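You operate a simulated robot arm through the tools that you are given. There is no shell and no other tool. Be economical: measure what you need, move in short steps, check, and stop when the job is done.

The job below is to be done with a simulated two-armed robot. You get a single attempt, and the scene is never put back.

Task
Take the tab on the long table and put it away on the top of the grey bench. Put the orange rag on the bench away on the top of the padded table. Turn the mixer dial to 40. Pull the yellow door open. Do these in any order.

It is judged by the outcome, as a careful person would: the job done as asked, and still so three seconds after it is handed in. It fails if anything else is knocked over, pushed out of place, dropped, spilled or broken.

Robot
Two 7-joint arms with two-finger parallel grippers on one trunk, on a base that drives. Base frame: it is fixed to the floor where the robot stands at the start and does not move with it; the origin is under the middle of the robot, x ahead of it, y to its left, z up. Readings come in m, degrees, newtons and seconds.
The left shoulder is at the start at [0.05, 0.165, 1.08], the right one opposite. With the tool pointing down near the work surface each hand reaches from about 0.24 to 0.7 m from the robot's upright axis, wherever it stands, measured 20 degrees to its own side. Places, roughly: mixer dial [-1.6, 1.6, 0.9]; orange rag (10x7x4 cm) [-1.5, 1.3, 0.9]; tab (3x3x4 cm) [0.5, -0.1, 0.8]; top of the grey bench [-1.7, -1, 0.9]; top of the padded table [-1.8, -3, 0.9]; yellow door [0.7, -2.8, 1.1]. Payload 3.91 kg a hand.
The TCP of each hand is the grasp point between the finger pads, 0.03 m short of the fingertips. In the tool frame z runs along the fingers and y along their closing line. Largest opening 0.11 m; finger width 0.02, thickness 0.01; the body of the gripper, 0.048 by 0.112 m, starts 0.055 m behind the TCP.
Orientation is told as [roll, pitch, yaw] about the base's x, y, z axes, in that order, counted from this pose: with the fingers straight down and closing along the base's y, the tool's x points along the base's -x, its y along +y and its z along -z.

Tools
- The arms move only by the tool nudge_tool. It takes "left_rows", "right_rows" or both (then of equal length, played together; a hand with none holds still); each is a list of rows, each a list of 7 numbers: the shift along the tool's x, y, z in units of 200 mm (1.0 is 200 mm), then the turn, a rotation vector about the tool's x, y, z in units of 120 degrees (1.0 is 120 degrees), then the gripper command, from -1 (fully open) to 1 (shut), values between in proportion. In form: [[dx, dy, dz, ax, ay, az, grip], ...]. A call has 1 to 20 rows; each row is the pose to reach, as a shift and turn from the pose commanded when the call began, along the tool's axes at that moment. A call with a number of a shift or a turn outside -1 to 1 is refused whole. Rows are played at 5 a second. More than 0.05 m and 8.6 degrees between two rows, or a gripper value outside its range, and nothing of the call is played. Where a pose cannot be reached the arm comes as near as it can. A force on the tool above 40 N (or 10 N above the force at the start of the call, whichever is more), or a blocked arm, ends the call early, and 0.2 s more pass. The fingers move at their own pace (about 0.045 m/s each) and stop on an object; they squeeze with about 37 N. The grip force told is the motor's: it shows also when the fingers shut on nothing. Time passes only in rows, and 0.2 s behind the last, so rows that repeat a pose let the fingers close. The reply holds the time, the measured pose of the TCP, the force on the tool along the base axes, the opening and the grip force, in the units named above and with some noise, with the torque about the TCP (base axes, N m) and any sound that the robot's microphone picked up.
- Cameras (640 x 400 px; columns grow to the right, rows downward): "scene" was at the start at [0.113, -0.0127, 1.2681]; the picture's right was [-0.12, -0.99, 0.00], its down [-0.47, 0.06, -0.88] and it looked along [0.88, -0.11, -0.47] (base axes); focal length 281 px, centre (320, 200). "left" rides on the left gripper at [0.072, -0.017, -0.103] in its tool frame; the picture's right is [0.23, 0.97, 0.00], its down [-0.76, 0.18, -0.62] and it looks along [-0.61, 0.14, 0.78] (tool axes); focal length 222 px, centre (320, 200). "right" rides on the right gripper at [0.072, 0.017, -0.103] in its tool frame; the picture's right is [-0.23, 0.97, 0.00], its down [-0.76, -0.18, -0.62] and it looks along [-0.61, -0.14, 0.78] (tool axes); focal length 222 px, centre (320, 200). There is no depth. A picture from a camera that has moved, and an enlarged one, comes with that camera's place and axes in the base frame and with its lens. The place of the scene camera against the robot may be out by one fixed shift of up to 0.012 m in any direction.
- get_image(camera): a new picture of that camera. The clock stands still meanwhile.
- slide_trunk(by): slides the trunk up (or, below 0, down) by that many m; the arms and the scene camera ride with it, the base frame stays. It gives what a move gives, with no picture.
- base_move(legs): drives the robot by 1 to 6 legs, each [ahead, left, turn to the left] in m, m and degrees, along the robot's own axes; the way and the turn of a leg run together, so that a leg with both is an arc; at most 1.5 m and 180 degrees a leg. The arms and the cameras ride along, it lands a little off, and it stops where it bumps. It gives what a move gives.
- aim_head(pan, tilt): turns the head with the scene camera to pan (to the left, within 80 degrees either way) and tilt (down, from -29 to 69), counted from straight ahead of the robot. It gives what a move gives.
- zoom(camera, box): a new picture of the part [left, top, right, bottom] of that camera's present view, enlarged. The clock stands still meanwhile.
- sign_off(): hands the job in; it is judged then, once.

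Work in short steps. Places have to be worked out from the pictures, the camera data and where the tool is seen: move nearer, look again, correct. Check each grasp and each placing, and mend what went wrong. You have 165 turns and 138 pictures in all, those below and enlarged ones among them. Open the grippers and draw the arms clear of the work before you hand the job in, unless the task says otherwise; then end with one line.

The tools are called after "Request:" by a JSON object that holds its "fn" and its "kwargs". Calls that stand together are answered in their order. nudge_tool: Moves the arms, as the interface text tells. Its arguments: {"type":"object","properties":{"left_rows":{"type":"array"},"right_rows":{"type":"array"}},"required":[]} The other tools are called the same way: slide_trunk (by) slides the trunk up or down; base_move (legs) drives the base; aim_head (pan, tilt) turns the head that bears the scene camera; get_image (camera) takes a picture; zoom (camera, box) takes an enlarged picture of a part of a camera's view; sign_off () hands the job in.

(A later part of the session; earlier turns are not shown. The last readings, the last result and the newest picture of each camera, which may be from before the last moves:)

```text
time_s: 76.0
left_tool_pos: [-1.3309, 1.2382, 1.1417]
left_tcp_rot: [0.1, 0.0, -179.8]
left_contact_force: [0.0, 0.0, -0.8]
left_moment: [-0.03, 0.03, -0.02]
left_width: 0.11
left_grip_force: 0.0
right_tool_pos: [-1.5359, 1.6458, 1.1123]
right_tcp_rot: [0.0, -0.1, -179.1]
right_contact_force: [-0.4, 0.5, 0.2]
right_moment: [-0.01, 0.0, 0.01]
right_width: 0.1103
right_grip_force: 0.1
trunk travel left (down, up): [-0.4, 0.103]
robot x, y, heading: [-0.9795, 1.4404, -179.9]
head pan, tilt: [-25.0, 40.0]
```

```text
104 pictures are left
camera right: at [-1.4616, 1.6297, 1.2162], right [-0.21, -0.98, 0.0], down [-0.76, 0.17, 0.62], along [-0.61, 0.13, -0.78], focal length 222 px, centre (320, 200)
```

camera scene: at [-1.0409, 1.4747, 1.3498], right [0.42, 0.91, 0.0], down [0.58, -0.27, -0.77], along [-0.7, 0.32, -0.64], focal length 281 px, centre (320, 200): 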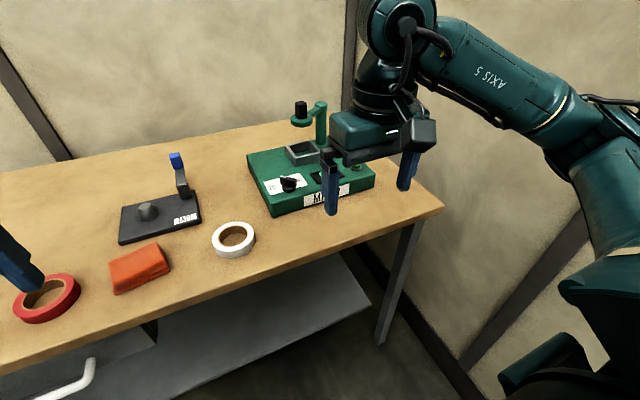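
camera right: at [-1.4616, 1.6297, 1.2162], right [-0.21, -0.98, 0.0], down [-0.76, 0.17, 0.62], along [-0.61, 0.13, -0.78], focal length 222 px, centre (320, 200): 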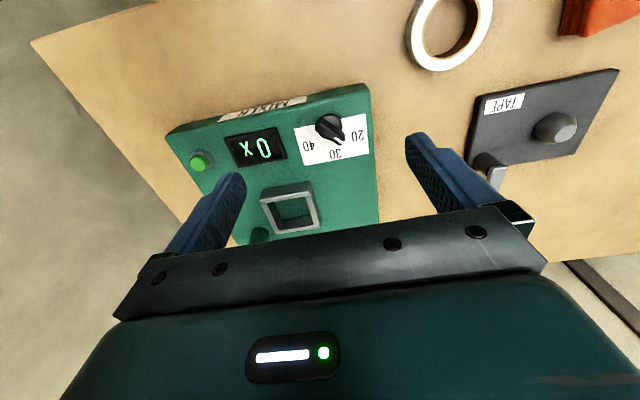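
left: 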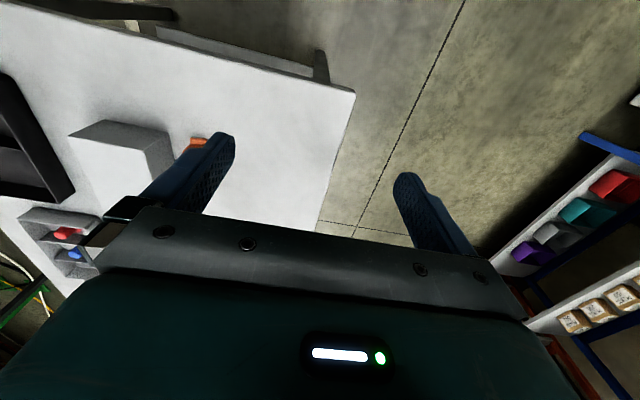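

Request:
{"fn": "zoom", "kwargs": {"camera": "right", "box": [280, 95, 390, 175]}}

```text
5.00 times, centred on (335, 135) of right
camera zoom: at [-1.4616, 1.6297, 1.2162], right [-0.21, -0.98, 0.0], down [-0.76, 0.17, 0.62], along [-0.61, 0.13, -0.78], focal length 1111 px, centre (245, 525)
```

zoom: 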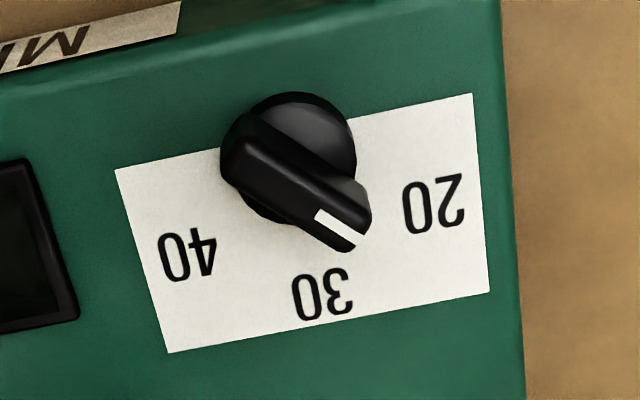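

The pointer is between 20 and 30, about 38° left of "30"; "40" lies about 55° to the right. I need a clockwise turn of about 93°. I align the gripper with the bar (yaw +37°), lower to z ≈ 1.03, and look again to measure heights.

Request:
{"fn": "nudge_tool", "kwargs": {"right_rows": [[-0.04, 0.005, 0.08, 0, 0, -0.06, -0.5], [-0.08, 0.01, 0.16, 0, 0, -0.12, 0.1], [-0.12, 0.02, 0.24, 0, 0, -0.18, 0.1], [-0.15, 0.025, 0.32, 0, 0, -0.24, 0.1], [-0.18, 0.03, 0.4, 0, 0, -0.306, 0.1], [-0.18, 0.03, 0.4, 0, 0, -0.306, 0.1]]}}

Request:
{"fn": "get_image", "kwargs": {"camera": "right"}}

Request:
{"fn": "get_image", "kwargs": {"camera": "scene"}}

```text
time_s: 77.4
left_tool_pos: [-1.3311, 1.2387, 1.1429]
left_tcp_rot: [0.1, -0.1, -179.9]
left_contact_force: [-0.3, 0.1, -0.1]
left_moment: [-0.02, 0.02, 0.02]
left_width: 0.1101
left_grip_force: 0.2
right_tool_pos: [-1.5293, 1.6407, 1.0325]
right_tcp_rot: [-0.1, -0.1, -146.0]
right_contact_force: [0.0, 0.2, -0.1]
right_moment: [-0.01, -0.01, 0.0]
right_width: 0.0496
right_grip_force: 0.0
right hand out of reach, approached as far as the arm can: row 4, 5, 6
trunk travel left (down, up): [-0.4, 0.103]
robot x, y, heading: [-0.9759, 1.4396, -179.9]
head pan, tilt: [-25.0, 40.0]
```

```text
102 pictures are left
camera right: at [-1.4584, 1.667, 1.1357], right [0.35, -0.94, 0.0], down [-0.73, -0.28, 0.62], along [-0.58, -0.22, -0.78], focal length 222 px, centre (320, 200)
```

right: 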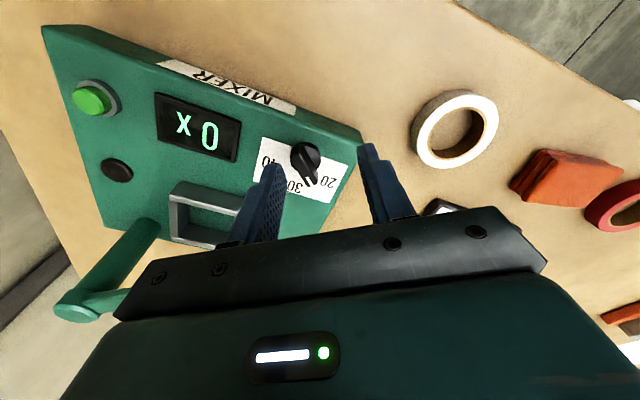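

```text
101 pictures are left
camera scene: at [-1.0902, 1.4754, 1.3499], right [0.42, 0.91, 0.0], down [0.58, -0.27, -0.77], along [-0.7, 0.32, -0.64], focal length 281 px, centre (320, 200)
```

scene: 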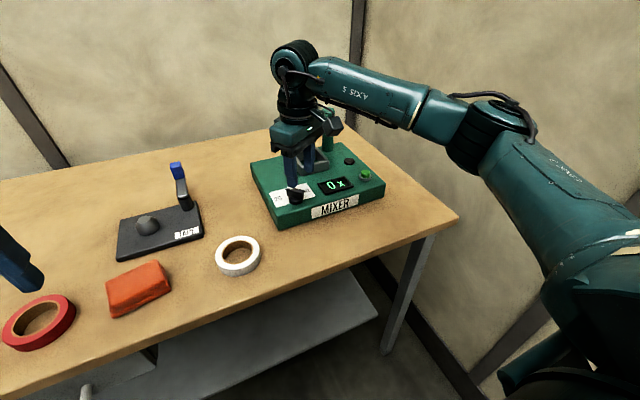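

The arm is at full stretch. I lift the hand back a bit, drive 4 cm closer, and lower the trunk 0.1 m for better reach.

Request:
{"fn": "nudge_tool", "kwargs": {"right_rows": [[0.1, 0, -0.2, 0, 0, 0, 0.1], [0.2, 0, -0.4, 0, 0, 0, 0.1], [0.3, 0, -0.6, 0, 0, 0, 0.1], [0.3, 0, -0.8, 0, 0, 0, 0.1]]}}

Request:
{"fn": "base_move", "kwargs": {"legs": [[0.04, 0, 0]]}}

Request:
{"fn": "slide_trunk", "kwargs": {"by": -0.1}}

Request:
{"fn": "get_image", "kwargs": {"camera": "right"}}

```text
time_s: 78.4
left_tool_pos: [-1.3312, 1.2371, 1.1408]
left_tcp_rot: [0.0, -0.1, -179.7]
left_contact_force: [0.2, 0.4, -0.2]
left_moment: [0.01, 0.0, 0.0]
left_width: 0.11
left_grip_force: 0.1
right_tool_pos: [-1.4784, 1.673, 1.1923]
right_tcp_rot: [0.0, 0.0, -146.3]
right_contact_force: [1.4, 0.3, -0.2]
right_moment: [-0.02, -0.04, 0.01]
right_width: 0.0493
right_grip_force: 0.0
trunk travel left (down, up): [-0.4, 0.103]
robot x, y, heading: [-0.9776, 1.4422, -179.8]
head pan, tilt: [-25.0, 40.0]
```

```text
time_s: 79.3
left_tool_pos: [-1.3721, 1.2384, 1.1402]
left_tcp_rot: [0.0, 0.0, -179.8]
left_contact_force: [-0.2, 0.1, -0.7]
left_moment: [0.0, -0.06, 0.0]
left_width: 0.1102
left_grip_force: 0.1
right_tool_pos: [-1.5195, 1.6736, 1.1926]
right_tcp_rot: [0.1, 0.0, -146.3]
right_contact_force: [-0.8, 0.0, -0.2]
right_moment: [-0.02, -0.03, 0.02]
right_width: 0.0496
right_grip_force: 0.1
trunk travel left (down, up): [-0.4, 0.103]
robot x, y, heading: [-1.0149, 1.4373, -179.9]
head pan, tilt: [-25.0, 40.0]
```

```text
time_s: 80.7
left_tool_pos: [-1.3705, 1.2382, 1.0413]
left_tcp_rot: [0.0, -0.2, -179.7]
left_contact_force: [0.2, 0.2, -0.1]
left_moment: [0.01, 0.0, -0.01]
left_width: 0.1099
left_grip_force: 0.1
right_tool_pos: [-1.519, 1.674, 1.0917]
right_tcp_rot: [0.1, 0.0, -146.3]
right_contact_force: [0.6, -0.1, 0.4]
right_moment: [0.02, 0.0, -0.01]
right_width: 0.0496
right_grip_force: 0.1
trunk travel left (down, up): [-0.3, 0.203]
robot x, y, heading: [-1.0135, 1.4405, -180.0]
head pan, tilt: [-25.0, 40.0]
```

```text
100 pictures are left
camera right: at [-1.4487, 1.6995, 1.1958], right [0.35, -0.94, 0.0], down [-0.73, -0.28, 0.62], along [-0.58, -0.22, -0.78], focal length 222 px, centre (320, 200)
```

right: 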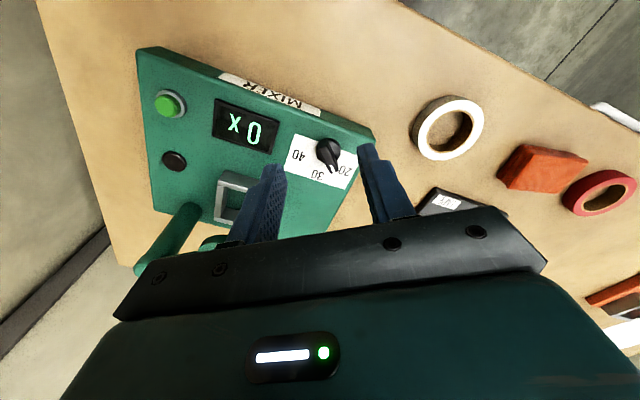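

I zoom in here to triangulate the knob.

Request:
{"fn": "zoom", "kwargs": {"camera": "right", "box": [280, 115, 390, 195]}}

```text
5.00 times, centred on (335, 155) of right
camera zoom: at [-1.4487, 1.6995, 1.1958], right [0.35, -0.94, 0.0], down [-0.73, -0.28, 0.62], along [-0.58, -0.22, -0.78], focal length 1111 px, centre (245, 425)
```

zoom: 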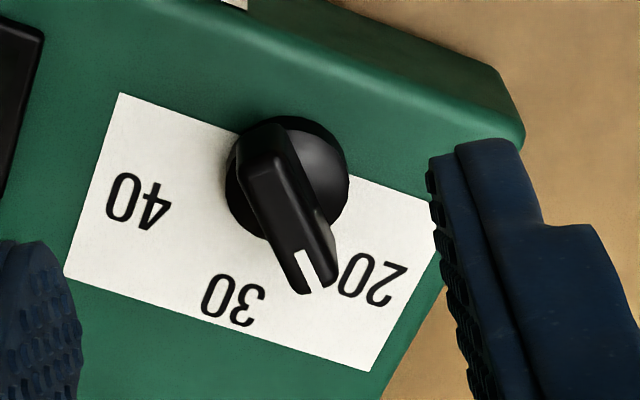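

Knob centre ≈ [-1.571, 1.640], top z ≈ 0.938, plate z ≈ 0.908; the pointer is 37° toward "20" and "40" is 54° to the other side. I move above it, aligned with the bar.

Request:
{"fn": "nudge_tool", "kwargs": {"right_rows": [[-0.1, 0, 0.05, 0, 0, -0.01, 0.1], [-0.2, 0, 0.1, 0, 0, -0.02, 0.1], [-0.311, -0.003, 0.2, 0, 0, -0.0275, 0.1], [-0.311, -0.003, 0.4, 0, 0, -0.0275, 0.1], [-0.311, -0.003, 0.4, 0, 0, -0.0275, 0.1]]}}

Request:
{"fn": "zoom", "kwargs": {"camera": "right", "box": [200, 100, 440, 250]}}

Request:
{"fn": "zoom", "kwargs": {"camera": "scene", "box": [220, 90, 420, 240]}}

```text
time_s: 81.8
left_tool_pos: [-1.3707, 1.2386, 1.0418]
left_tcp_rot: [0.1, 0.1, -179.7]
left_contact_force: [0.4, -0.1, -1.1]
left_moment: [0.04, -0.03, -0.03]
left_width: 0.1104
left_grip_force: 0.1
right_tool_pos: [-1.5476, 1.6385, 1.0524]
right_tcp_rot: [-0.2, -0.1, -143.1]
right_contact_force: [0.3, 0.4, -0.2]
right_moment: [0.01, 0.01, 0.01]
right_width: 0.0494
right_grip_force: 0.0
right hand out of reach, approached as far as the arm can: row 2, 3, 4, 5
trunk travel left (down, up): [-0.3, 0.203]
robot x, y, heading: [-1.0175, 1.4399, -180.0]
head pan, tilt: [-25.0, 40.0]
```

```text
2.67 times, centred on (320, 175) of right
camera zoom: at [-1.4793, 1.6698, 1.1551], right [0.4, -0.92, 0.0], down [-0.71, -0.32, 0.62], along [-0.57, -0.25, -0.78], focal length 592 px, centre (320, 267)
```

zoom: 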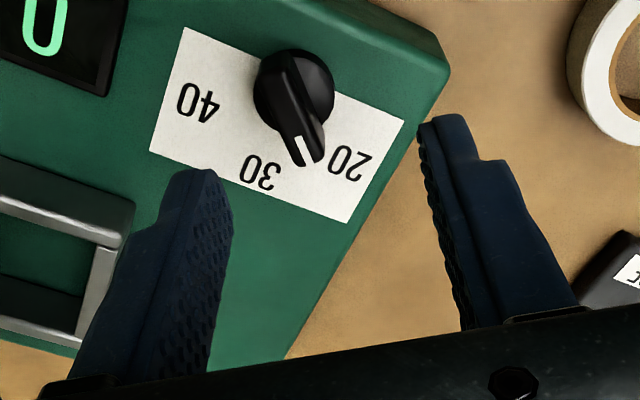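

```text
2.67 times, centred on (320, 165) of scene
camera zoom: at [-1.1309, 1.4745, 1.2498], right [0.42, 0.91, 0.0], down [0.58, -0.27, -0.77], along [-0.7, 0.32, -0.64], focal length 749 px, centre (320, 293)
```

zoom: 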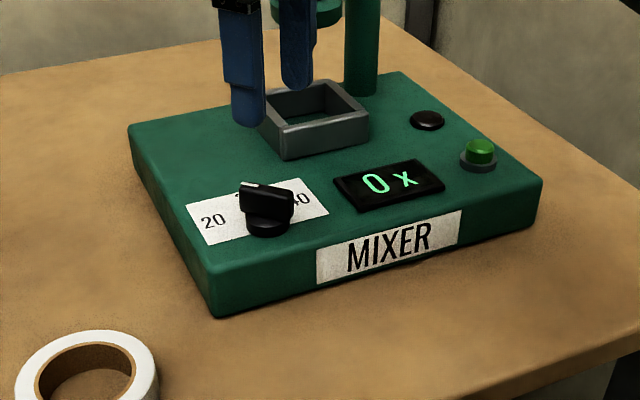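

The arm straightens because the wrist is above shoulder height, so a higher trunk should give more reach. I raise the trunk 0.18 m and try again.

Request:
{"fn": "slide_trunk", "kwargs": {"by": 0.18}}

Request:
{"fn": "nudge_tool", "kwargs": {"right_rows": [[0, 0, 0.2, 0, 0, 0, 0.1], [0, 0, 0.4, 0, 0, 0, 0.1], [0, 0, 0.6, 0, 0, 0, 0.1], [0, 0, 0.8, 0, 0, 0, 0.1], [0, 0, 0.95, 0, 0, 0, 0.1]]}}

```text
time_s: 83.8
left_tool_pos: [-1.3708, 1.2382, 1.221]
left_tcp_rot: [0.0, 0.0, -179.8]
left_contact_force: [0.7, 0.5, 0.6]
left_moment: [0.01, -0.02, -0.01]
left_width: 0.1098
left_grip_force: 0.0
right_tool_pos: [-1.5485, 1.6403, 1.2309]
right_tcp_rot: [-0.1, -0.1, -143.1]
right_contact_force: [0.4, 0.6, 0.1]
right_moment: [0.0, -0.01, 0.0]
right_width: 0.0494
right_grip_force: 0.1
trunk travel left (down, up): [-0.48, 0.023]
robot x, y, heading: [-1.02, 1.44, -179.9]
head pan, tilt: [-25.0, 40.0]
```

```text
time_s: 85.0
left_tool_pos: [-1.3708, 1.2384, 1.2219]
left_tcp_rot: [0.0, 0.0, -179.8]
left_contact_force: [0.5, -0.8, -0.9]
left_moment: [0.0, 0.03, -0.02]
left_width: 0.1101
left_grip_force: 0.1
right_tool_pos: [-1.5507, 1.6413, 1.0418]
right_tcp_rot: [-0.1, -0.1, -143.0]
right_contact_force: [0.4, -0.1, -0.2]
right_moment: [0.01, 0.01, -0.01]
right_width: 0.0493
right_grip_force: 0.0
trunk travel left (down, up): [-0.48, 0.023]
robot x, y, heading: [-1.0184, 1.4381, -179.9]
head pan, tilt: [-25.0, 40.0]
```

In reach now. I centre over the knob and go down to z ≈ 1.0.

Request:
{"fn": "nudge_tool", "kwargs": {"right_rows": [[-0.04, -0.03, 0.05, 0, 0, 0, 0.1], [-0.085, -0.056, 0.12, 0, 0, 0, 0.1], [-0.085, -0.056, 0.2, 0, 0, 0, 0.1], [-0.085, -0.056, 0.2, 0, 0, 0, 0.1]]}}

Request:
{"fn": "zoom", "kwargs": {"camera": "right", "box": [200, 100, 440, 250]}}

Request:
{"fn": "zoom", "kwargs": {"camera": "scene", "box": [220, 150, 420, 300]}}

```text
time_s: 86.0
left_tool_pos: [-1.3701, 1.2381, 1.2225]
left_tcp_rot: [0.0, -0.2, -179.8]
left_contact_force: [-0.1, 0.4, -0.4]
left_moment: [0.0, 0.0, 0.03]
left_width: 0.1101
left_grip_force: 0.1
right_tool_pos: [-1.5591, 1.6409, 1.0321]
right_tcp_rot: [-0.1, -0.1, -143.3]
right_contact_force: [-0.1, -0.5, -0.1]
right_moment: [0.01, 0.0, -0.01]
right_width: 0.0496
right_grip_force: 0.1
right hand out of reach, approached as far as the arm can: row 2, 3, 4
trunk travel left (down, up): [-0.48, 0.023]
robot x, y, heading: [-1.0177, 1.4345, -179.9]
head pan, tilt: [-25.0, 40.0]
```

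```text
2.67 times, centred on (320, 175) of right
camera zoom: at [-1.4899, 1.6707, 1.1357], right [0.4, -0.92, 0.0], down [-0.71, -0.31, 0.62], along [-0.57, -0.25, -0.78], focal length 592 px, centre (320, 267)
```

zoom: 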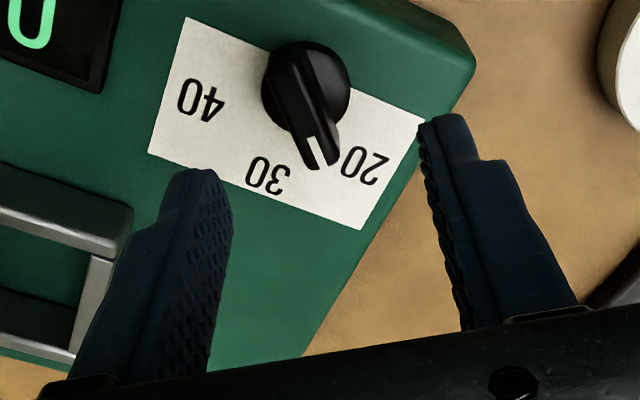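

```text
2.67 times, centred on (320, 225) of scene
camera zoom: at [-1.1308, 1.4746, 1.4298], right [0.42, 0.91, 0.0], down [0.58, -0.27, -0.77], along [-0.7, 0.32, -0.64], focal length 749 px, centre (320, 133)
```

zoom: 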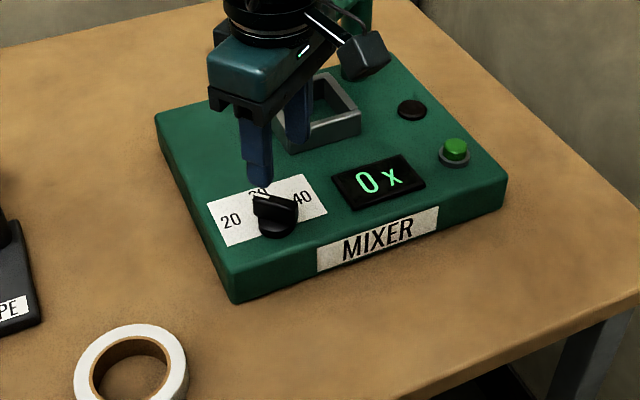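

Still short at this wrist yaw. Turning the robot ~30° left brings the right shoulder closer and makes the wrist yaw neutral. I lift the hand and reposition.

Request:
{"fn": "nudge_tool", "kwargs": {"right_rows": [[0, 0, -0.22, 0, 0, 0, 0.1], [0, 0, -0.44, 0, 0, 0, 0.1], [0, 0, -0.66, 0, 0, 0, 0.1], [0.2, 0, -0.85, 0, 0, 0, 0.1], [0.4, 0, -0.85, 0, 0, 0, 0.1]]}}

Request:
{"fn": "base_move", "kwargs": {"legs": [[-0.1, 0, 0], [0, -0.17, 0], [0, 0, 30]]}}

Request:
{"fn": "aim_head", "kwargs": {"pan": -35, "tilt": 45}}

Request:
{"fn": "get_image", "kwargs": {"camera": "scene"}}

```text
refused: row 4 steps farther than a row can; nothing moved
```

```text
time_s: 90.4
left_tool_pos: [-1.1238, 1.2597, 1.221]
left_tcp_rot: [0.1, -0.1, -150.0]
left_contact_force: [-0.9, 0.1, 0.2]
left_moment: [0.04, 0.02, 0.0]
left_width: 0.1101
left_grip_force: 0.2
right_tool_pos: [-1.4878, 1.5146, 1.0334]
right_tcp_rot: [-0.1, -0.2, -113.4]
right_contact_force: [0.2, 0.6, 0.1]
right_moment: [0.0, 0.03, 0.03]
right_width: 0.0494
right_grip_force: 0.1
trunk travel left (down, up): [-0.48, 0.023]
robot x, y, heading: [-0.9159, 1.6083, -150.2]
head pan, tilt: [-25.0, 40.0]
```

```text
time_s: 91.1
left_tool_pos: [-1.1251, 1.2593, 1.2212]
left_tcp_rot: [0.0, -0.1, -150.0]
left_contact_force: [-0.3, -0.1, 0.0]
left_moment: [0.0, -0.02, 0.01]
left_width: 0.1101
left_grip_force: 0.2
right_tool_pos: [-1.4884, 1.5152, 1.0318]
right_tcp_rot: [-0.2, -0.1, -113.4]
right_contact_force: [0.4, 0.9, -0.4]
right_moment: [-0.05, -0.06, 0.02]
right_width: 0.0498
right_grip_force: 0.0
trunk travel left (down, up): [-0.48, 0.023]
robot x, y, heading: [-0.9187, 1.6094, -150.0]
head pan, tilt: [-35.0, 45.0]
```

```text
94 pictures are left
camera scene: at [-1.0315, 1.6013, 1.4226], right [0.09, 1.0, 0.0], down [0.7, -0.06, -0.71], along [-0.7, 0.06, -0.71], focal length 281 px, centre (320, 200)
```

scene: 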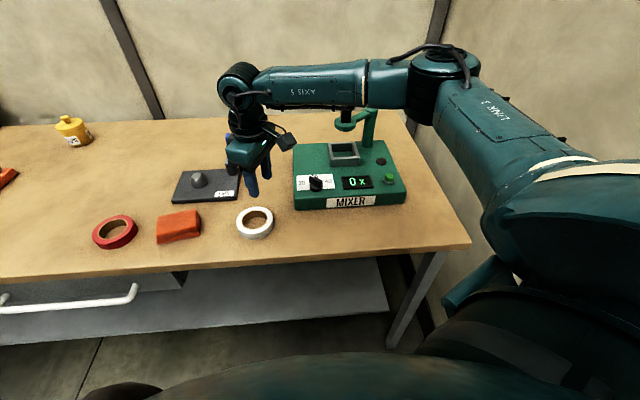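

The lift was refused but the drive passed clear. Now I lift the hand and turn it to yaw -143, then drive about 8 cm toward the bench.

Request:
{"fn": "nudge_tool", "kwargs": {"right_rows": [[0, 0, -0.2, 0, 0, 0.06, 0.1], [0, 0, -0.4, 0, 0, 0.12, 0.1], [0, 0, -0.5, 0, 0, 0.18, 0.1], [0, 0, -0.5, 0, 0, 0.247, 0.1]]}}

Request:
{"fn": "base_move", "kwargs": {"legs": [[0.07, -0.04, 0]]}}

```text
time_s: 92.1
left_tool_pos: [-1.1244, 1.2587, 1.2211]
left_tcp_rot: [-0.1, 0.0, -150.0]
left_contact_force: [0.4, 0.4, -0.5]
left_moment: [0.0, -0.03, 0.01]
left_width: 0.1098
left_grip_force: 0.0
right_tool_pos: [-1.4873, 1.516, 1.1329]
right_tcp_rot: [-0.1, -0.1, -143.2]
right_contact_force: [-0.4, -0.3, -0.9]
right_moment: [-0.02, -0.02, -0.01]
right_width: 0.0497
right_grip_force: 0.0
trunk travel left (down, up): [-0.48, 0.023]
robot x, y, heading: [-0.916, 1.6109, -149.7]
head pan, tilt: [-35.0, 45.0]
```

```text
time_s: 93.2
left_tool_pos: [-1.2042, 1.2589, 1.2212]
left_tcp_rot: [0.0, -0.1, -150.0]
left_contact_force: [0.5, -0.2, -0.4]
left_moment: [-0.02, -0.04, 0.04]
left_width: 0.1099
left_grip_force: 0.0
right_tool_pos: [-1.5677, 1.5142, 1.1309]
right_tcp_rot: [0.0, -0.1, -143.0]
right_contact_force: [-0.8, 0.1, 0.7]
right_moment: [0.0, -0.02, -0.02]
right_width: 0.0496
right_grip_force: 0.0
trunk travel left (down, up): [-0.48, 0.023]
robot x, y, heading: [-0.9961, 1.609, -150.1]
head pan, tilt: [-35.0, 45.0]
```

I move sideways over the knob, then down to z ≈ 1.0.

Request:
{"fn": "nudge_tool", "kwargs": {"right_rows": [[0.12, -0.17, 0, 0, 0, 0, 0.1], [0.24, -0.34, 0, 0, 0, 0, 0.1], [0.365, -0.512, 0, 0, 0, 0, 0.1], [0.365, -0.512, 0.2, 0, 0, 0, 0.1], [0.365, -0.512, 0.42, 0, 0, 0, 0.1], [0.365, -0.512, 0.64, 0, 0, 0, 0.1], [0.365, -0.512, 0.64, 0, 0, 0, 0.1]]}}

Request:
{"fn": "get_image", "kwargs": {"camera": "right"}}

Request:
{"fn": "zoom", "kwargs": {"camera": "scene", "box": [220, 90, 420, 240]}}

```text
time_s: 94.8
left_tool_pos: [-1.2038, 1.2586, 1.2205]
left_tcp_rot: [0.0, -0.1, -149.9]
left_contact_force: [-0.7, -0.7, -0.5]
left_moment: [0.01, -0.01, -0.02]
left_width: 0.1098
left_grip_force: 0.2
right_tool_pos: [-1.5693, 1.6398, 1.0055]
right_tcp_rot: [-0.1, -0.2, -142.9]
right_contact_force: [-0.1, 0.0, -0.3]
right_moment: [0.02, -0.04, 0.03]
right_width: 0.0494
right_grip_force: 0.0
trunk travel left (down, up): [-0.48, 0.023]
robot x, y, heading: [-0.9978, 1.6115, -150.2]
head pan, tilt: [-35.0, 45.0]
```

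```text
93 pictures are left
camera right: at [-1.5012, 1.6707, 1.1073], right [0.4, -0.91, 0.0], down [-0.71, -0.32, 0.63], along [-0.57, -0.25, -0.78], focal length 222 px, centre (320, 200)
```

right: 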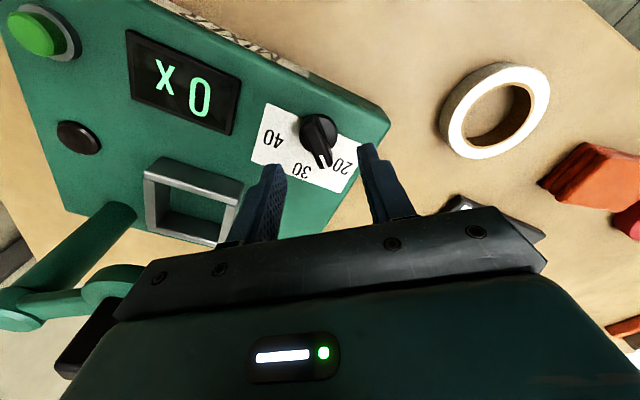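

```text
2.67 times, centred on (320, 165) of scene
camera zoom: at [-1.1111, 1.6011, 1.4226], right [0.09, 1.0, 0.0], down [0.7, -0.06, -0.71], along [-0.7, 0.06, -0.71], focal length 749 px, centre (320, 293)
```

zoom: 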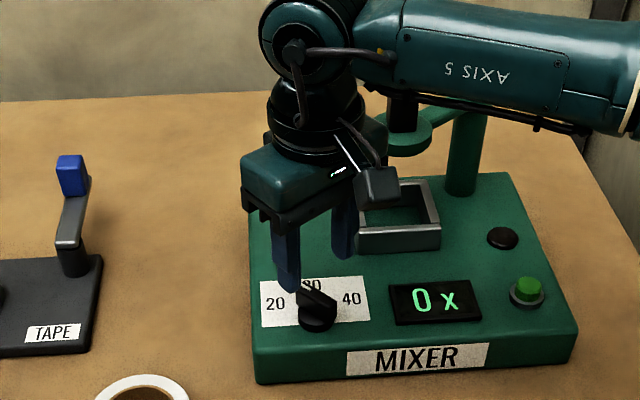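

Reachable and centred. I descend so the fingertips stop at z ≈ 0.92 beside the bar, and close gently.

Request:
{"fn": "nudge_tool", "kwargs": {"right_rows": [[-0.005, 0, 0.1, 0, 0, 0, 0.1], [-0.005, 0, 0.2, 0, 0, 0, 0.1], [-0.005, 0, 0.27, 0, 0, 0, 0.1], [-0.005, 0, 0.27, 0, 0, 0, 0.1]]}}

Request:
{"fn": "zoom", "kwargs": {"camera": "right", "box": [200, 100, 440, 250]}}

Request:
{"fn": "zoom", "kwargs": {"camera": "scene", "box": [260, 140, 360, 215]}}

```text
time_s: 95.8
left_tool_pos: [-1.204, 1.2586, 1.2207]
left_tcp_rot: [0.0, 0.0, -149.9]
left_contact_force: [-0.1, 0.1, -1.0]
left_moment: [-0.01, -0.01, 0.03]
left_width: 0.11
left_grip_force: 0.1
right_tool_pos: [-1.571, 1.6398, 0.9506]
right_tcp_rot: [0.0, 0.0, -143.1]
right_contact_force: [0.9, 0.2, 0.3]
right_moment: [0.01, 0.0, 0.01]
right_width: 0.0495
right_grip_force: 0.1
trunk travel left (down, up): [-0.48, 0.023]
robot x, y, heading: [-0.9973, 1.6113, -150.1]
head pan, tilt: [-35.0, 45.0]
```

```text
2.67 times, centred on (320, 175) of right
camera zoom: at [-1.5026, 1.6701, 1.0533], right [0.4, -0.91, 0.0], down [-0.71, -0.32, 0.62], along [-0.57, -0.25, -0.78], focal length 592 px, centre (320, 267)
```

zoom: 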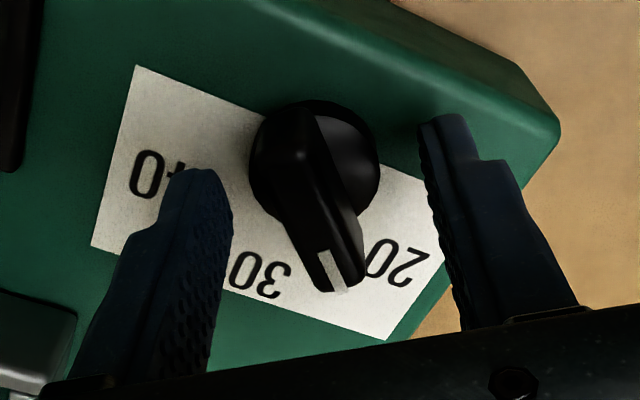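

```text
5.33 times, centred on (310, 178) of scene
camera zoom: at [-1.1113, 1.6011, 1.4225], right [0.09, 1.0, 0.0], down [0.7, -0.06, -0.71], along [-0.7, 0.06, -0.71], focal length 1498 px, centre (373, 320)
```

zoom: 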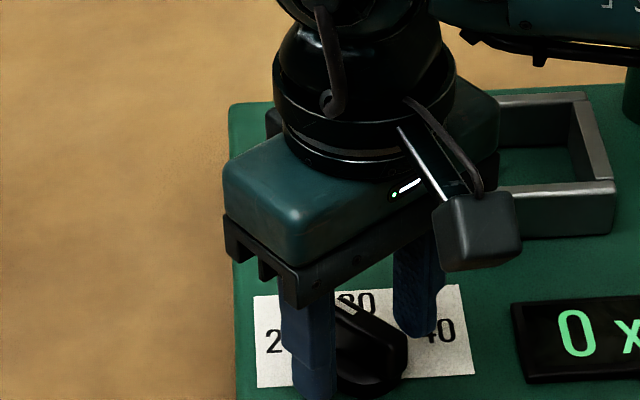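

The knob is between the fingers with the bar nearly along the finger pads. I close.

Request:
{"fn": "nudge_tool", "kwargs": {"right_rows": [[0, 0, 0, 0, 0, 0, 0.5], [0, 0, 0, 0, 0, 0, 0.8], [0, 0, 0, 0, 0, 0, 1], [0, 0, 0, 0, 0, 0, 1], [0, 0, 0, 0, 0, 0, 1]]}}

Request:
{"fn": "zoom", "kwargs": {"camera": "right", "box": [200, 100, 440, 250]}}

```text
time_s: 97.0
left_tool_pos: [-1.2029, 1.2597, 1.2214]
left_tcp_rot: [0.0, -0.1, -150.0]
left_contact_force: [0.5, 0.9, 0.2]
left_moment: [0.0, 0.02, -0.02]
left_width: 0.1097
left_grip_force: 0.1
right_tool_pos: [-1.5723, 1.6422, 0.9516]
right_tcp_rot: [-0.2, -0.2, -143.3]
right_contact_force: [-9.6, 10.7, 20.2]
right_moment: [0.38, -0.87, -0.01]
right_width: 0.014
right_grip_force: 44.7
trunk travel left (down, up): [-0.48, 0.023]
robot x, y, heading: [-1.0003, 1.6108, -150.0]
head pan, tilt: [-35.0, 45.0]
```

```text
2.67 times, centred on (320, 175) of right
camera zoom: at [-1.5032, 1.6715, 1.0549], right [0.4, -0.92, 0.0], down [-0.71, -0.31, 0.63], along [-0.58, -0.25, -0.78], focal length 592 px, centre (320, 267)
```

zoom: 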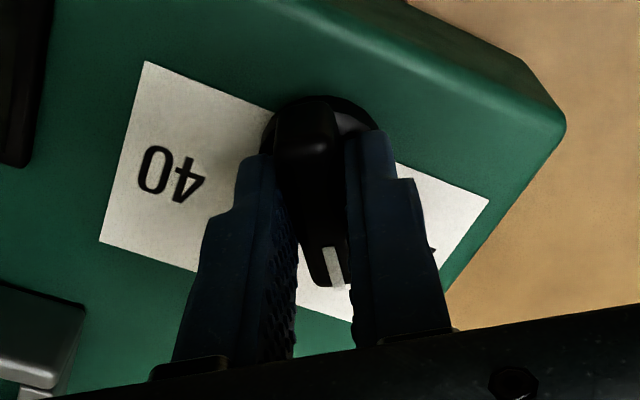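

It grips at 14 mm, but with about 14 N sideways and 20 N up. I ease the hand 3 mm along that side force and up 2 mm.

Request:
{"fn": "nudge_tool", "kwargs": {"right_rows": [[0, -0.008, -0.008, 0, 0, 0, 1], [0, -0.015, -0.012, 0, 0, 0, 1], [0, -0.015, -0.012, 0, 0, 0, 1]]}}

```text
time_s: 97.8
left_tool_pos: [-1.2042, 1.2588, 1.2218]
left_tcp_rot: [0.0, -0.1, -149.9]
left_contact_force: [0.3, 0.0, -0.3]
left_moment: [0.01, 0.03, -0.03]
left_width: 0.1099
left_grip_force: 0.1
right_tool_pos: [-1.5727, 1.6426, 0.9519]
right_tcp_rot: [0.0, -0.2, -142.9]
right_contact_force: [-4.7, 3.6, 3.7]
right_moment: [-0.7, 1.29, 0.02]
right_width: 0.0136
right_grip_force: 44.8
trunk travel left (down, up): [-0.48, 0.023]
robot x, y, heading: [-0.9997, 1.6077, -150.2]
head pan, tilt: [-35.0, 45.0]
```

Forces dropped. I turn 45° clockwise first and check.

Request:
{"fn": "nudge_tool", "kwargs": {"right_rows": [[0, 0, 0, 0, 0, 0.06, 1], [0, 0, 0, 0, 0, 0.12, 1], [0, 0, 0, 0, 0, 0.18, 1], [0, 0, 0, 0, 0, 0.24, 1], [0, 0, 0, 0, 0, 0.3, 1], [0, 0, 0, 0, 0, 0.36, 1], [0, 0, 0, 0, 0, 0.375, 1]]}}

Request:
{"fn": "get_image", "kwargs": {"camera": "right"}}

Request:
{"fn": "zoom", "kwargs": {"camera": "scene", "box": [220, 90, 420, 240]}}

```text
time_s: 99.4
left_tool_pos: [-1.2038, 1.257, 1.2212]
left_tcp_rot: [0.0, 0.0, -149.9]
left_contact_force: [0.5, 0.4, -0.1]
left_moment: [0.02, 0.0, -0.01]
left_width: 0.11
left_grip_force: 0.0
right_tool_pos: [-1.5718, 1.6396, 0.9518]
right_tcp_rot: [0.0, 0.0, 172.0]
right_contact_force: [4.8, -9.4, -7.4]
right_moment: [0.0, 0.81, 0.04]
right_width: 0.0139
right_grip_force: 45.0
trunk travel left (down, up): [-0.48, 0.023]
robot x, y, heading: [-1.0002, 1.6103, -149.9]
head pan, tilt: [-35.0, 45.0]
```

```text
88 pictures are left
camera right: at [-1.5023, 1.6131, 1.0553], right [-0.36, -0.93, 0.0], down [-0.73, 0.28, 0.62], along [-0.58, 0.22, -0.78], focal length 222 px, centre (320, 200)
```

right: 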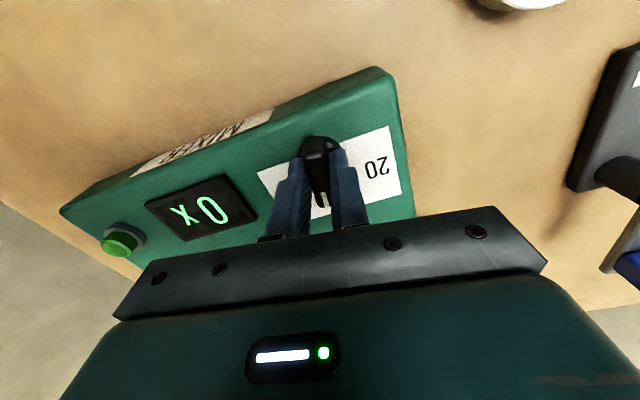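

```text
2.67 times, centred on (320, 165) of scene
camera zoom: at [-1.1113, 1.5999, 1.4225], right [0.09, 1.0, 0.0], down [0.7, -0.06, -0.71], along [-0.7, 0.06, -0.71], focal length 749 px, centre (320, 293)
```

zoom: 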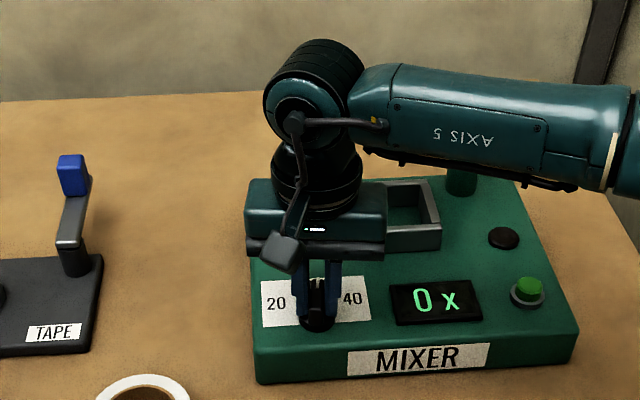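

The dial follows: it is now just past 30. I turn a further 46° with a small centring correction.

Request:
{"fn": "nudge_tool", "kwargs": {"right_rows": [[0.002, 0.004, 0.002, 0, 0, 0.06, 1], [0.004, 0.007, 0.004, 0, 0, 0.12, 1], [0.004, 0.007, 0.004, 0, 0, 0.18, 1], [0.004, 0.007, 0.004, 0, 0, 0.24, 1], [0.004, 0.007, 0.004, 0, 0, 0.3, 1], [0.004, 0.007, 0.004, 0, 0, 0.35, 1], [0.004, 0.007, 0.004, 0, 0, 0.383, 1], [0.004, 0.007, 0.004, 0, 0, 0.383, 1]]}}

Request:
{"fn": "zoom", "kwargs": {"camera": "right", "box": [200, 80, 440, 230]}}

Request:
{"fn": "zoom", "kwargs": {"camera": "scene", "box": [220, 90, 420, 240]}}

```text
time_s: 101.2
left_tool_pos: [-1.2028, 1.2573, 1.2212]
left_tcp_rot: [-0.1, 0.0, -150.0]
left_contact_force: [0.2, 0.6, -0.1]
left_moment: [0.02, 0.04, 0.01]
left_width: 0.1099
left_grip_force: 0.1
right_tool_pos: [-1.5737, 1.6401, 0.9524]
right_tcp_rot: [0.2, -0.2, 126.1]
right_contact_force: [-4.5, -9.7, -1.5]
right_moment: [0.77, 0.82, 1.19]
right_width: 0.0164
right_grip_force: 45.2
trunk travel left (down, up): [-0.48, 0.023]
robot x, y, heading: [-0.9953, 1.6082, -150.0]
head pan, tilt: [-35.0, 45.0]
```

```text
2.67 times, centred on (320, 155) of right
camera zoom: at [-1.5434, 1.5706, 1.0551], right [-0.92, -0.39, 0.0], down [-0.3, 0.72, 0.63], along [-0.25, 0.57, -0.78], focal length 592 px, centre (320, 320)
```

zoom: 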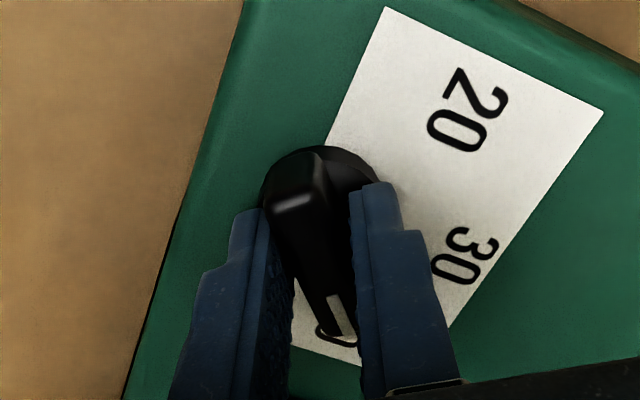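

```text
2.67 times, centred on (320, 165) of scene
camera zoom: at [-1.1119, 1.5998, 1.4225], right [0.09, 1.0, 0.0], down [0.7, -0.06, -0.71], along [-0.7, 0.06, -0.71], focal length 749 px, centre (320, 293)
```

zoom: 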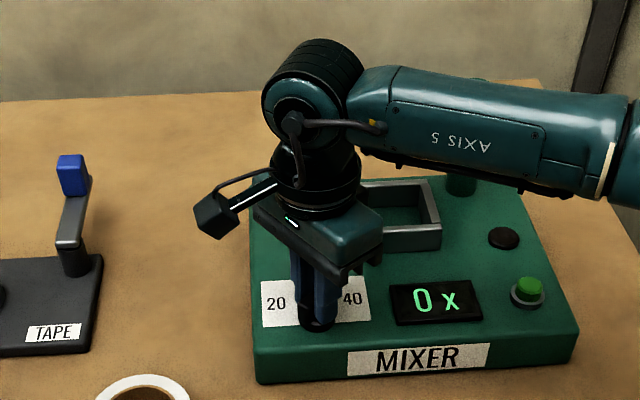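

A torque of 1.2 Nm and a wider grip suggest an end stop near 40. I open, lift and look from above.

Request:
{"fn": "nudge_tool", "kwargs": {"right_rows": [[0, 0, 0, 0, 0, 0, 0.5], [0, 0, 0, 0, 0, 0, 0.1], [0, 0, 0, 0, 0, 0, 0.1], [0, 0, -0.2, 0, 0, 0, 0.1], [0, 0, -0.4, 0, 0, 0, 0.1], [0, 0, -0.6, 0, 0, 0, 0.1]]}}

Request:
{"fn": "get_image", "kwargs": {"camera": "right"}}

Request:
{"fn": "zoom", "kwargs": {"camera": "scene", "box": [270, 150, 370, 225]}}

```text
time_s: 102.6
left_tool_pos: [-1.2033, 1.259, 1.2198]
left_tcp_rot: [0.0, 0.0, -149.9]
left_contact_force: [0.3, -0.3, -0.1]
left_moment: [-0.01, 0.04, 0.0]
left_width: 0.1101
left_grip_force: 0.1
right_tool_pos: [-1.5723, 1.6389, 1.0725]
right_tcp_rot: [0.1, -0.1, 126.1]
right_contact_force: [0.3, -0.3, 0.0]
right_moment: [-0.02, -0.01, 0.01]
right_width: 0.0495
right_grip_force: 0.0
trunk travel left (down, up): [-0.48, 0.023]
robot x, y, heading: [-1.0016, 1.6081, -149.7]
head pan, tilt: [-35.0, 45.0]
```

```text
84 pictures are left
camera right: at [-1.5418, 1.5714, 1.1751], right [-0.92, -0.39, 0.0], down [-0.3, 0.72, 0.62], along [-0.24, 0.57, -0.78], focal length 222 px, centre (320, 200)
```

right: 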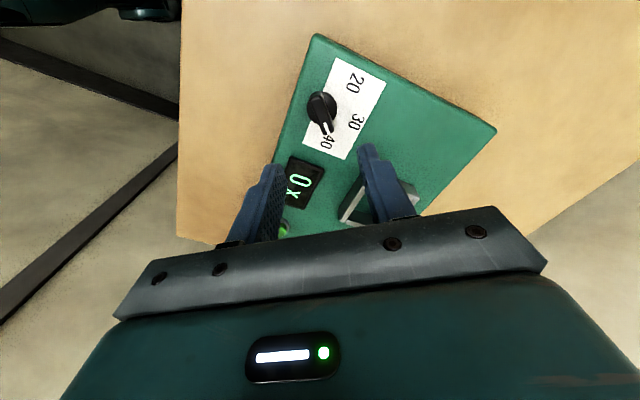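

```text
5.33 times, centred on (320, 188) of scene
camera zoom: at [-1.111, 1.6009, 1.4225], right [0.09, 1.0, 0.0], down [0.7, -0.06, -0.71], along [-0.7, 0.06, -0.71], focal length 1498 px, centre (320, 267)
```

zoom: 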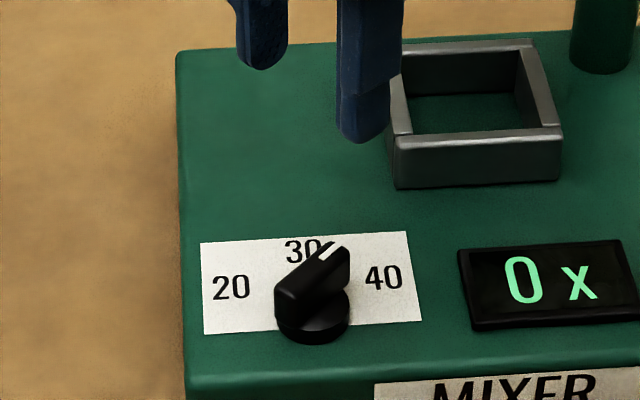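

Request:
{"fn": "zoom", "kwargs": {"camera": "right", "box": [280, 45, 400, 165]}}

```text
3.33 times, centred on (340, 105) of right
camera zoom: at [-1.5418, 1.5714, 1.1751], right [-0.92, -0.39, 0.0], down [-0.3, 0.72, 0.62], along [-0.24, 0.57, -0.78], focal length 740 px, centre (253, 517)
```

zoom: 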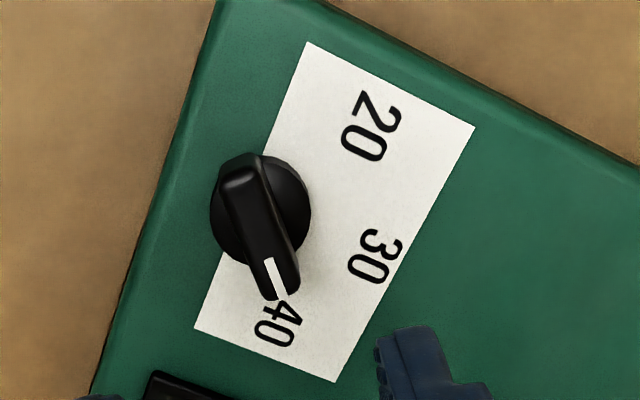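

The pointer is at about +46°, while the "40" label is at 56–60°. I re-grip aligned with the bar and try turning further, watching the torque for a stop.

Request:
{"fn": "nudge_tool", "kwargs": {"right_rows": [[0, 0, 0.2, 0, 0, -0.03, 0.1], [0, 0, 0.4, 0, 0, -0.063, 0.1], [0, 0, 0.6, 0, 0, -0.063, 0.1], [0, 0, 0.6, 0, 0, -0.063, 0.5], [0, 0, 0.6, 0, 0, -0.063, 0.8], [0, 0, 0.6, 0, 0, -0.063, 1], [0, 0, 0.6, 0, 0, -0.063, 1], [0, 0, 0.6, 0, 0, -0.063, 1]]}}

Request:
{"fn": "nudge_tool", "kwargs": {"right_rows": [[0, 0, 0, 0, 0, 0.02, 1], [0, 0, 0, 0, 0, 0.04, 1], [0, 0, 0, 0, 0, 0.04, 1]]}}

Request:
{"fn": "nudge_tool", "kwargs": {"right_rows": [[0, 0, 0, 0, 0, 0.02, 1], [0, 0, 0, 0, 0, 0.04, 1], [0, 0, 0, 0, 0, 0.04, 1]]}}

Request:
{"fn": "zoom", "kwargs": {"camera": "right", "box": [200, 80, 440, 230]}}

```text
time_s: 104.4
left_tool_pos: [-1.2035, 1.2588, 1.2206]
left_tcp_rot: [0.0, 0.0, -149.9]
left_contact_force: [0.2, 0.5, 0.7]
left_moment: [0.0, 0.0, 0.01]
left_width: 0.1102
left_grip_force: 0.0
right_tool_pos: [-1.5735, 1.6392, 0.9519]
right_tcp_rot: [0.1, -0.1, 133.8]
right_contact_force: [-6.1, -4.5, 3.4]
right_moment: [0.06, -0.18, 0.78]
right_width: 0.014
right_grip_force: 44.5
trunk travel left (down, up): [-0.48, 0.023]
robot x, y, heading: [-0.9962, 1.6069, -150.1]
head pan, tilt: [-35.0, 45.0]
```

```text
time_s: 105.2
left_tool_pos: [-1.2032, 1.2578, 1.2209]
left_tcp_rot: [-0.1, 0.0, -149.8]
left_contact_force: [0.5, -0.8, -0.3]
left_moment: [0.02, -0.04, 0.03]
left_width: 0.1097
left_grip_force: 0.1
right_tool_pos: [-1.5732, 1.6377, 0.9514]
right_tcp_rot: [0.2, -0.1, 128.7]
right_contact_force: [-6.2, -6.8, 4.5]
right_moment: [0.31, 0.3, 1.12]
right_width: 0.0155
right_grip_force: 44.8
trunk travel left (down, up): [-0.48, 0.023]
robot x, y, heading: [-1.0003, 1.6118, -149.9]
head pan, tilt: [-35.0, 45.0]
```

```text
time_s: 106.0
left_tool_pos: [-1.2042, 1.2578, 1.2203]
left_tcp_rot: [-0.1, 0.0, -149.9]
left_contact_force: [0.3, -0.8, -0.5]
left_moment: [0.01, 0.01, -0.03]
left_width: 0.1099
left_grip_force: 0.0
right_tool_pos: [-1.5741, 1.6385, 0.9513]
right_tcp_rot: [0.2, 0.1, 124.1]
right_contact_force: [-8.2, -9.0, 6.5]
right_moment: [-0.02, -0.16, 1.41]
right_width: 0.0172
right_grip_force: 45.4
trunk travel left (down, up): [-0.48, 0.023]
robot x, y, heading: [-0.9997, 1.6108, -150.0]
head pan, tilt: [-35.0, 45.0]
```

```text
2.67 times, centred on (320, 155) of right
camera zoom: at [-1.5456, 1.5696, 1.0553], right [-0.93, -0.36, 0.0], down [-0.28, 0.73, 0.62], along [-0.22, 0.58, -0.78], focal length 592 px, centre (320, 320)
```

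zoom: 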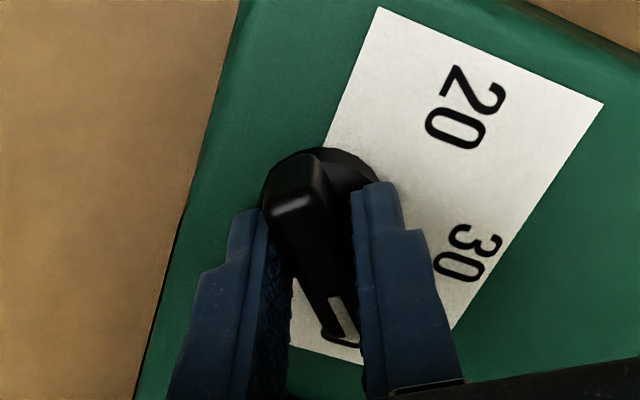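

The torque rises while the bar stays put, so it looks like a stop. I release and look again.

Request:
{"fn": "nudge_tool", "kwargs": {"right_rows": [[0, 0, 0, 0, 0, 0, 0.5], [0, 0, 0, 0, 0, 0, 0.1], [0, 0, 0, 0, 0, 0, 0.1], [0, 0, -0.2, 0, 0, 0, 0.1], [0, 0, -0.4, 0, 0, 0, 0.1], [0, 0, -0.6, 0, 0, 0, 0.1]]}}

Request:
{"fn": "zoom", "kwargs": {"camera": "right", "box": [280, 45, 400, 165]}}

Request:
{"fn": "zoom", "kwargs": {"camera": "scene", "box": [270, 150, 370, 225]}}

```text
time_s: 107.4
left_tool_pos: [-1.2033, 1.2589, 1.2212]
left_tcp_rot: [0.1, -0.2, -149.9]
left_contact_force: [0.1, 0.0, -0.4]
left_moment: [0.0, 0.01, -0.02]
left_width: 0.1101
left_grip_force: 0.0
right_tool_pos: [-1.5726, 1.641, 1.0721]
right_tcp_rot: [0.1, -0.1, 124.0]
right_contact_force: [0.3, 0.5, -0.1]
right_moment: [0.0, 0.02, -0.02]
right_width: 0.0497
right_grip_force: 0.1
trunk travel left (down, up): [-0.48, 0.023]
robot x, y, heading: [-0.9964, 1.6096, -150.1]
head pan, tilt: [-35.0, 45.0]
```

```text
3.33 times, centred on (340, 105) of right
camera zoom: at [-1.5452, 1.5708, 1.1749], right [-0.93, -0.36, 0.0], down [-0.28, 0.73, 0.62], along [-0.22, 0.58, -0.78], focal length 740 px, centre (253, 517)
```

zoom: 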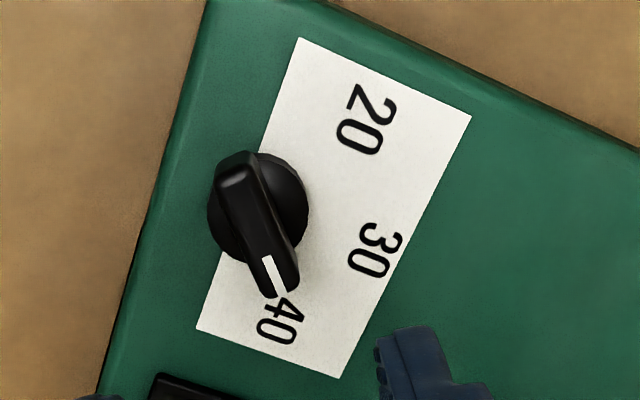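

```text
5.33 times, centred on (320, 188) of scene
camera zoom: at [-1.1111, 1.6009, 1.4225], right [0.09, 1.0, 0.0], down [0.7, -0.06, -0.71], along [-0.7, 0.06, -0.71], focal length 1498 px, centre (320, 267)
```

zoom: 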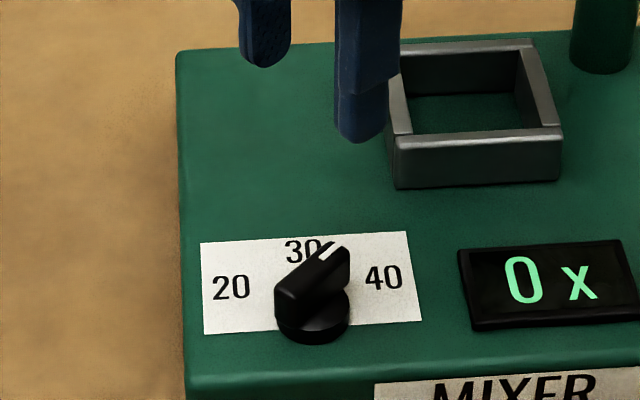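

The pointer did not move: it rests against the end stop, at the 40 end of the scale, so the dial is set. I retract the right hand and go for the rag with the left.

Request:
{"fn": "nudge_tool", "kwargs": {"right_rows": [[0, 0, -0.2, 0, 0, 0, 0.1], [0, 0, -0.4, 0, 0, -0.03, 0.1], [0.08, -0.12, -0.45, 0, 0, -0.1, 0.1], [0.16, -0.24, -0.45, 0, 0, -0.17, 0.1], [0.24, -0.36, -0.45, 0, 0, -0.24, 0.1], [0.32, -0.48, -0.45, 0, 0, -0.31, 0.1], [0.42, -0.62, -0.45, 0, 0, -0.38, 0.1], [0.42, -0.62, -0.45, 0, 0, -0.45, 0.1], [0.42, -0.62, -0.45, 0, 0, -0.52, 0.1], [0.42, -0.62, -0.45, 0, 0, -0.59, 0.1], [0.42, -0.62, -0.45, 0, 0, -0.66, 0.1], [0.42, -0.62, -0.45, 0, 0, -0.717, 0.1]]}}

Request:
{"fn": "base_move", "kwargs": {"legs": [[-0.1, 0, 0], [0, 0, -30]]}}

Request:
{"fn": "aim_head", "kwargs": {"pan": 20, "tilt": 45}}

Request:
{"fn": "get_image", "kwargs": {"camera": "scene"}}

```text
time_s: 110.0
left_tool_pos: [-1.205, 1.26, 1.2215]
left_tcp_rot: [-0.1, -0.1, -150.0]
left_contact_force: [-0.5, -0.5, -0.1]
left_moment: [-0.01, -0.03, -0.04]
left_width: 0.11
left_grip_force: 0.0
right_tool_pos: [-1.4216, 1.6411, 1.161]
right_tcp_rot: [0.1, -0.1, -149.8]
right_contact_force: [0.0, 0.3, 0.3]
right_moment: [0.03, 0.0, -0.01]
right_width: 0.0495
right_grip_force: 0.0
trunk travel left (down, up): [-0.48, 0.023]
robot x, y, heading: [-0.9998, 1.6055, -150.1]
head pan, tilt: [-35.0, 45.0]
```

```text
time_s: 112.7
left_tool_pos: [-1.2627, 1.4289, 1.2184]
left_tcp_rot: [-1.1, -0.1, -179.0]
left_contact_force: [-0.3, 0.8, 0.7]
left_moment: [-0.02, 0.01, -0.04]
left_width: 0.11
left_grip_force: 0.1
right_tool_pos: [-1.2679, 1.8403, 1.1662]
right_tcp_rot: [0.0, -0.5, -173.6]
right_contact_force: [-0.1, 0.1, 0.0]
right_moment: [-0.02, 0.04, -0.03]
right_width: 0.0495
right_grip_force: 0.1
trunk travel left (down, up): [-0.48, 0.023]
robot x, y, heading: [-0.9124, 1.654, -178.9]
head pan, tilt: [-35.0, 45.0]
stopped in leg 2: the robot was blocked; the commanded pose is now the measured one
```

```text
time_s: 114.0
left_tool_pos: [-1.2663, 1.4288, 1.2172]
left_tcp_rot: [-1.2, 0.0, -179.1]
left_contact_force: [0.7, 0.4, 0.2]
left_moment: [0.0, 0.0, -0.01]
left_width: 0.11
left_grip_force: 0.1
right_tool_pos: [-1.2691, 1.8405, 1.1653]
right_tcp_rot: [-0.1, -0.2, -174.0]
right_contact_force: [0.5, -0.2, 0.0]
right_moment: [0.01, 0.0, 0.03]
right_width: 0.0496
right_grip_force: 0.1
trunk travel left (down, up): [-0.48, 0.023]
robot x, y, heading: [-0.912, 1.6577, -179.1]
head pan, tilt: [20.0, 45.0]
```

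```text
78 pictures are left
camera scene: at [-1.0276, 1.6008, 1.4215], right [-0.35, 0.94, 0.02], down [0.66, 0.27, -0.7], along [-0.66, -0.23, -0.71], focal length 281 px, centre (320, 200)
```

scene: 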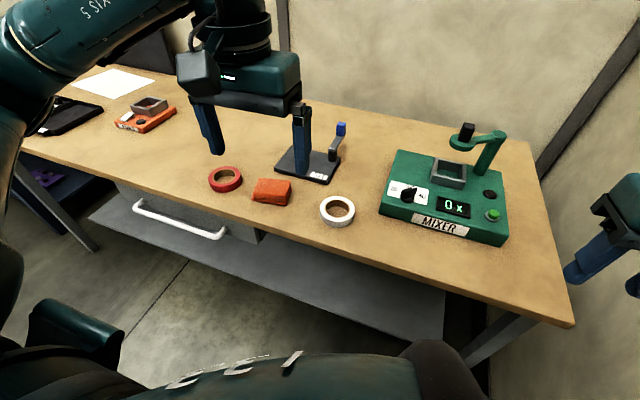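

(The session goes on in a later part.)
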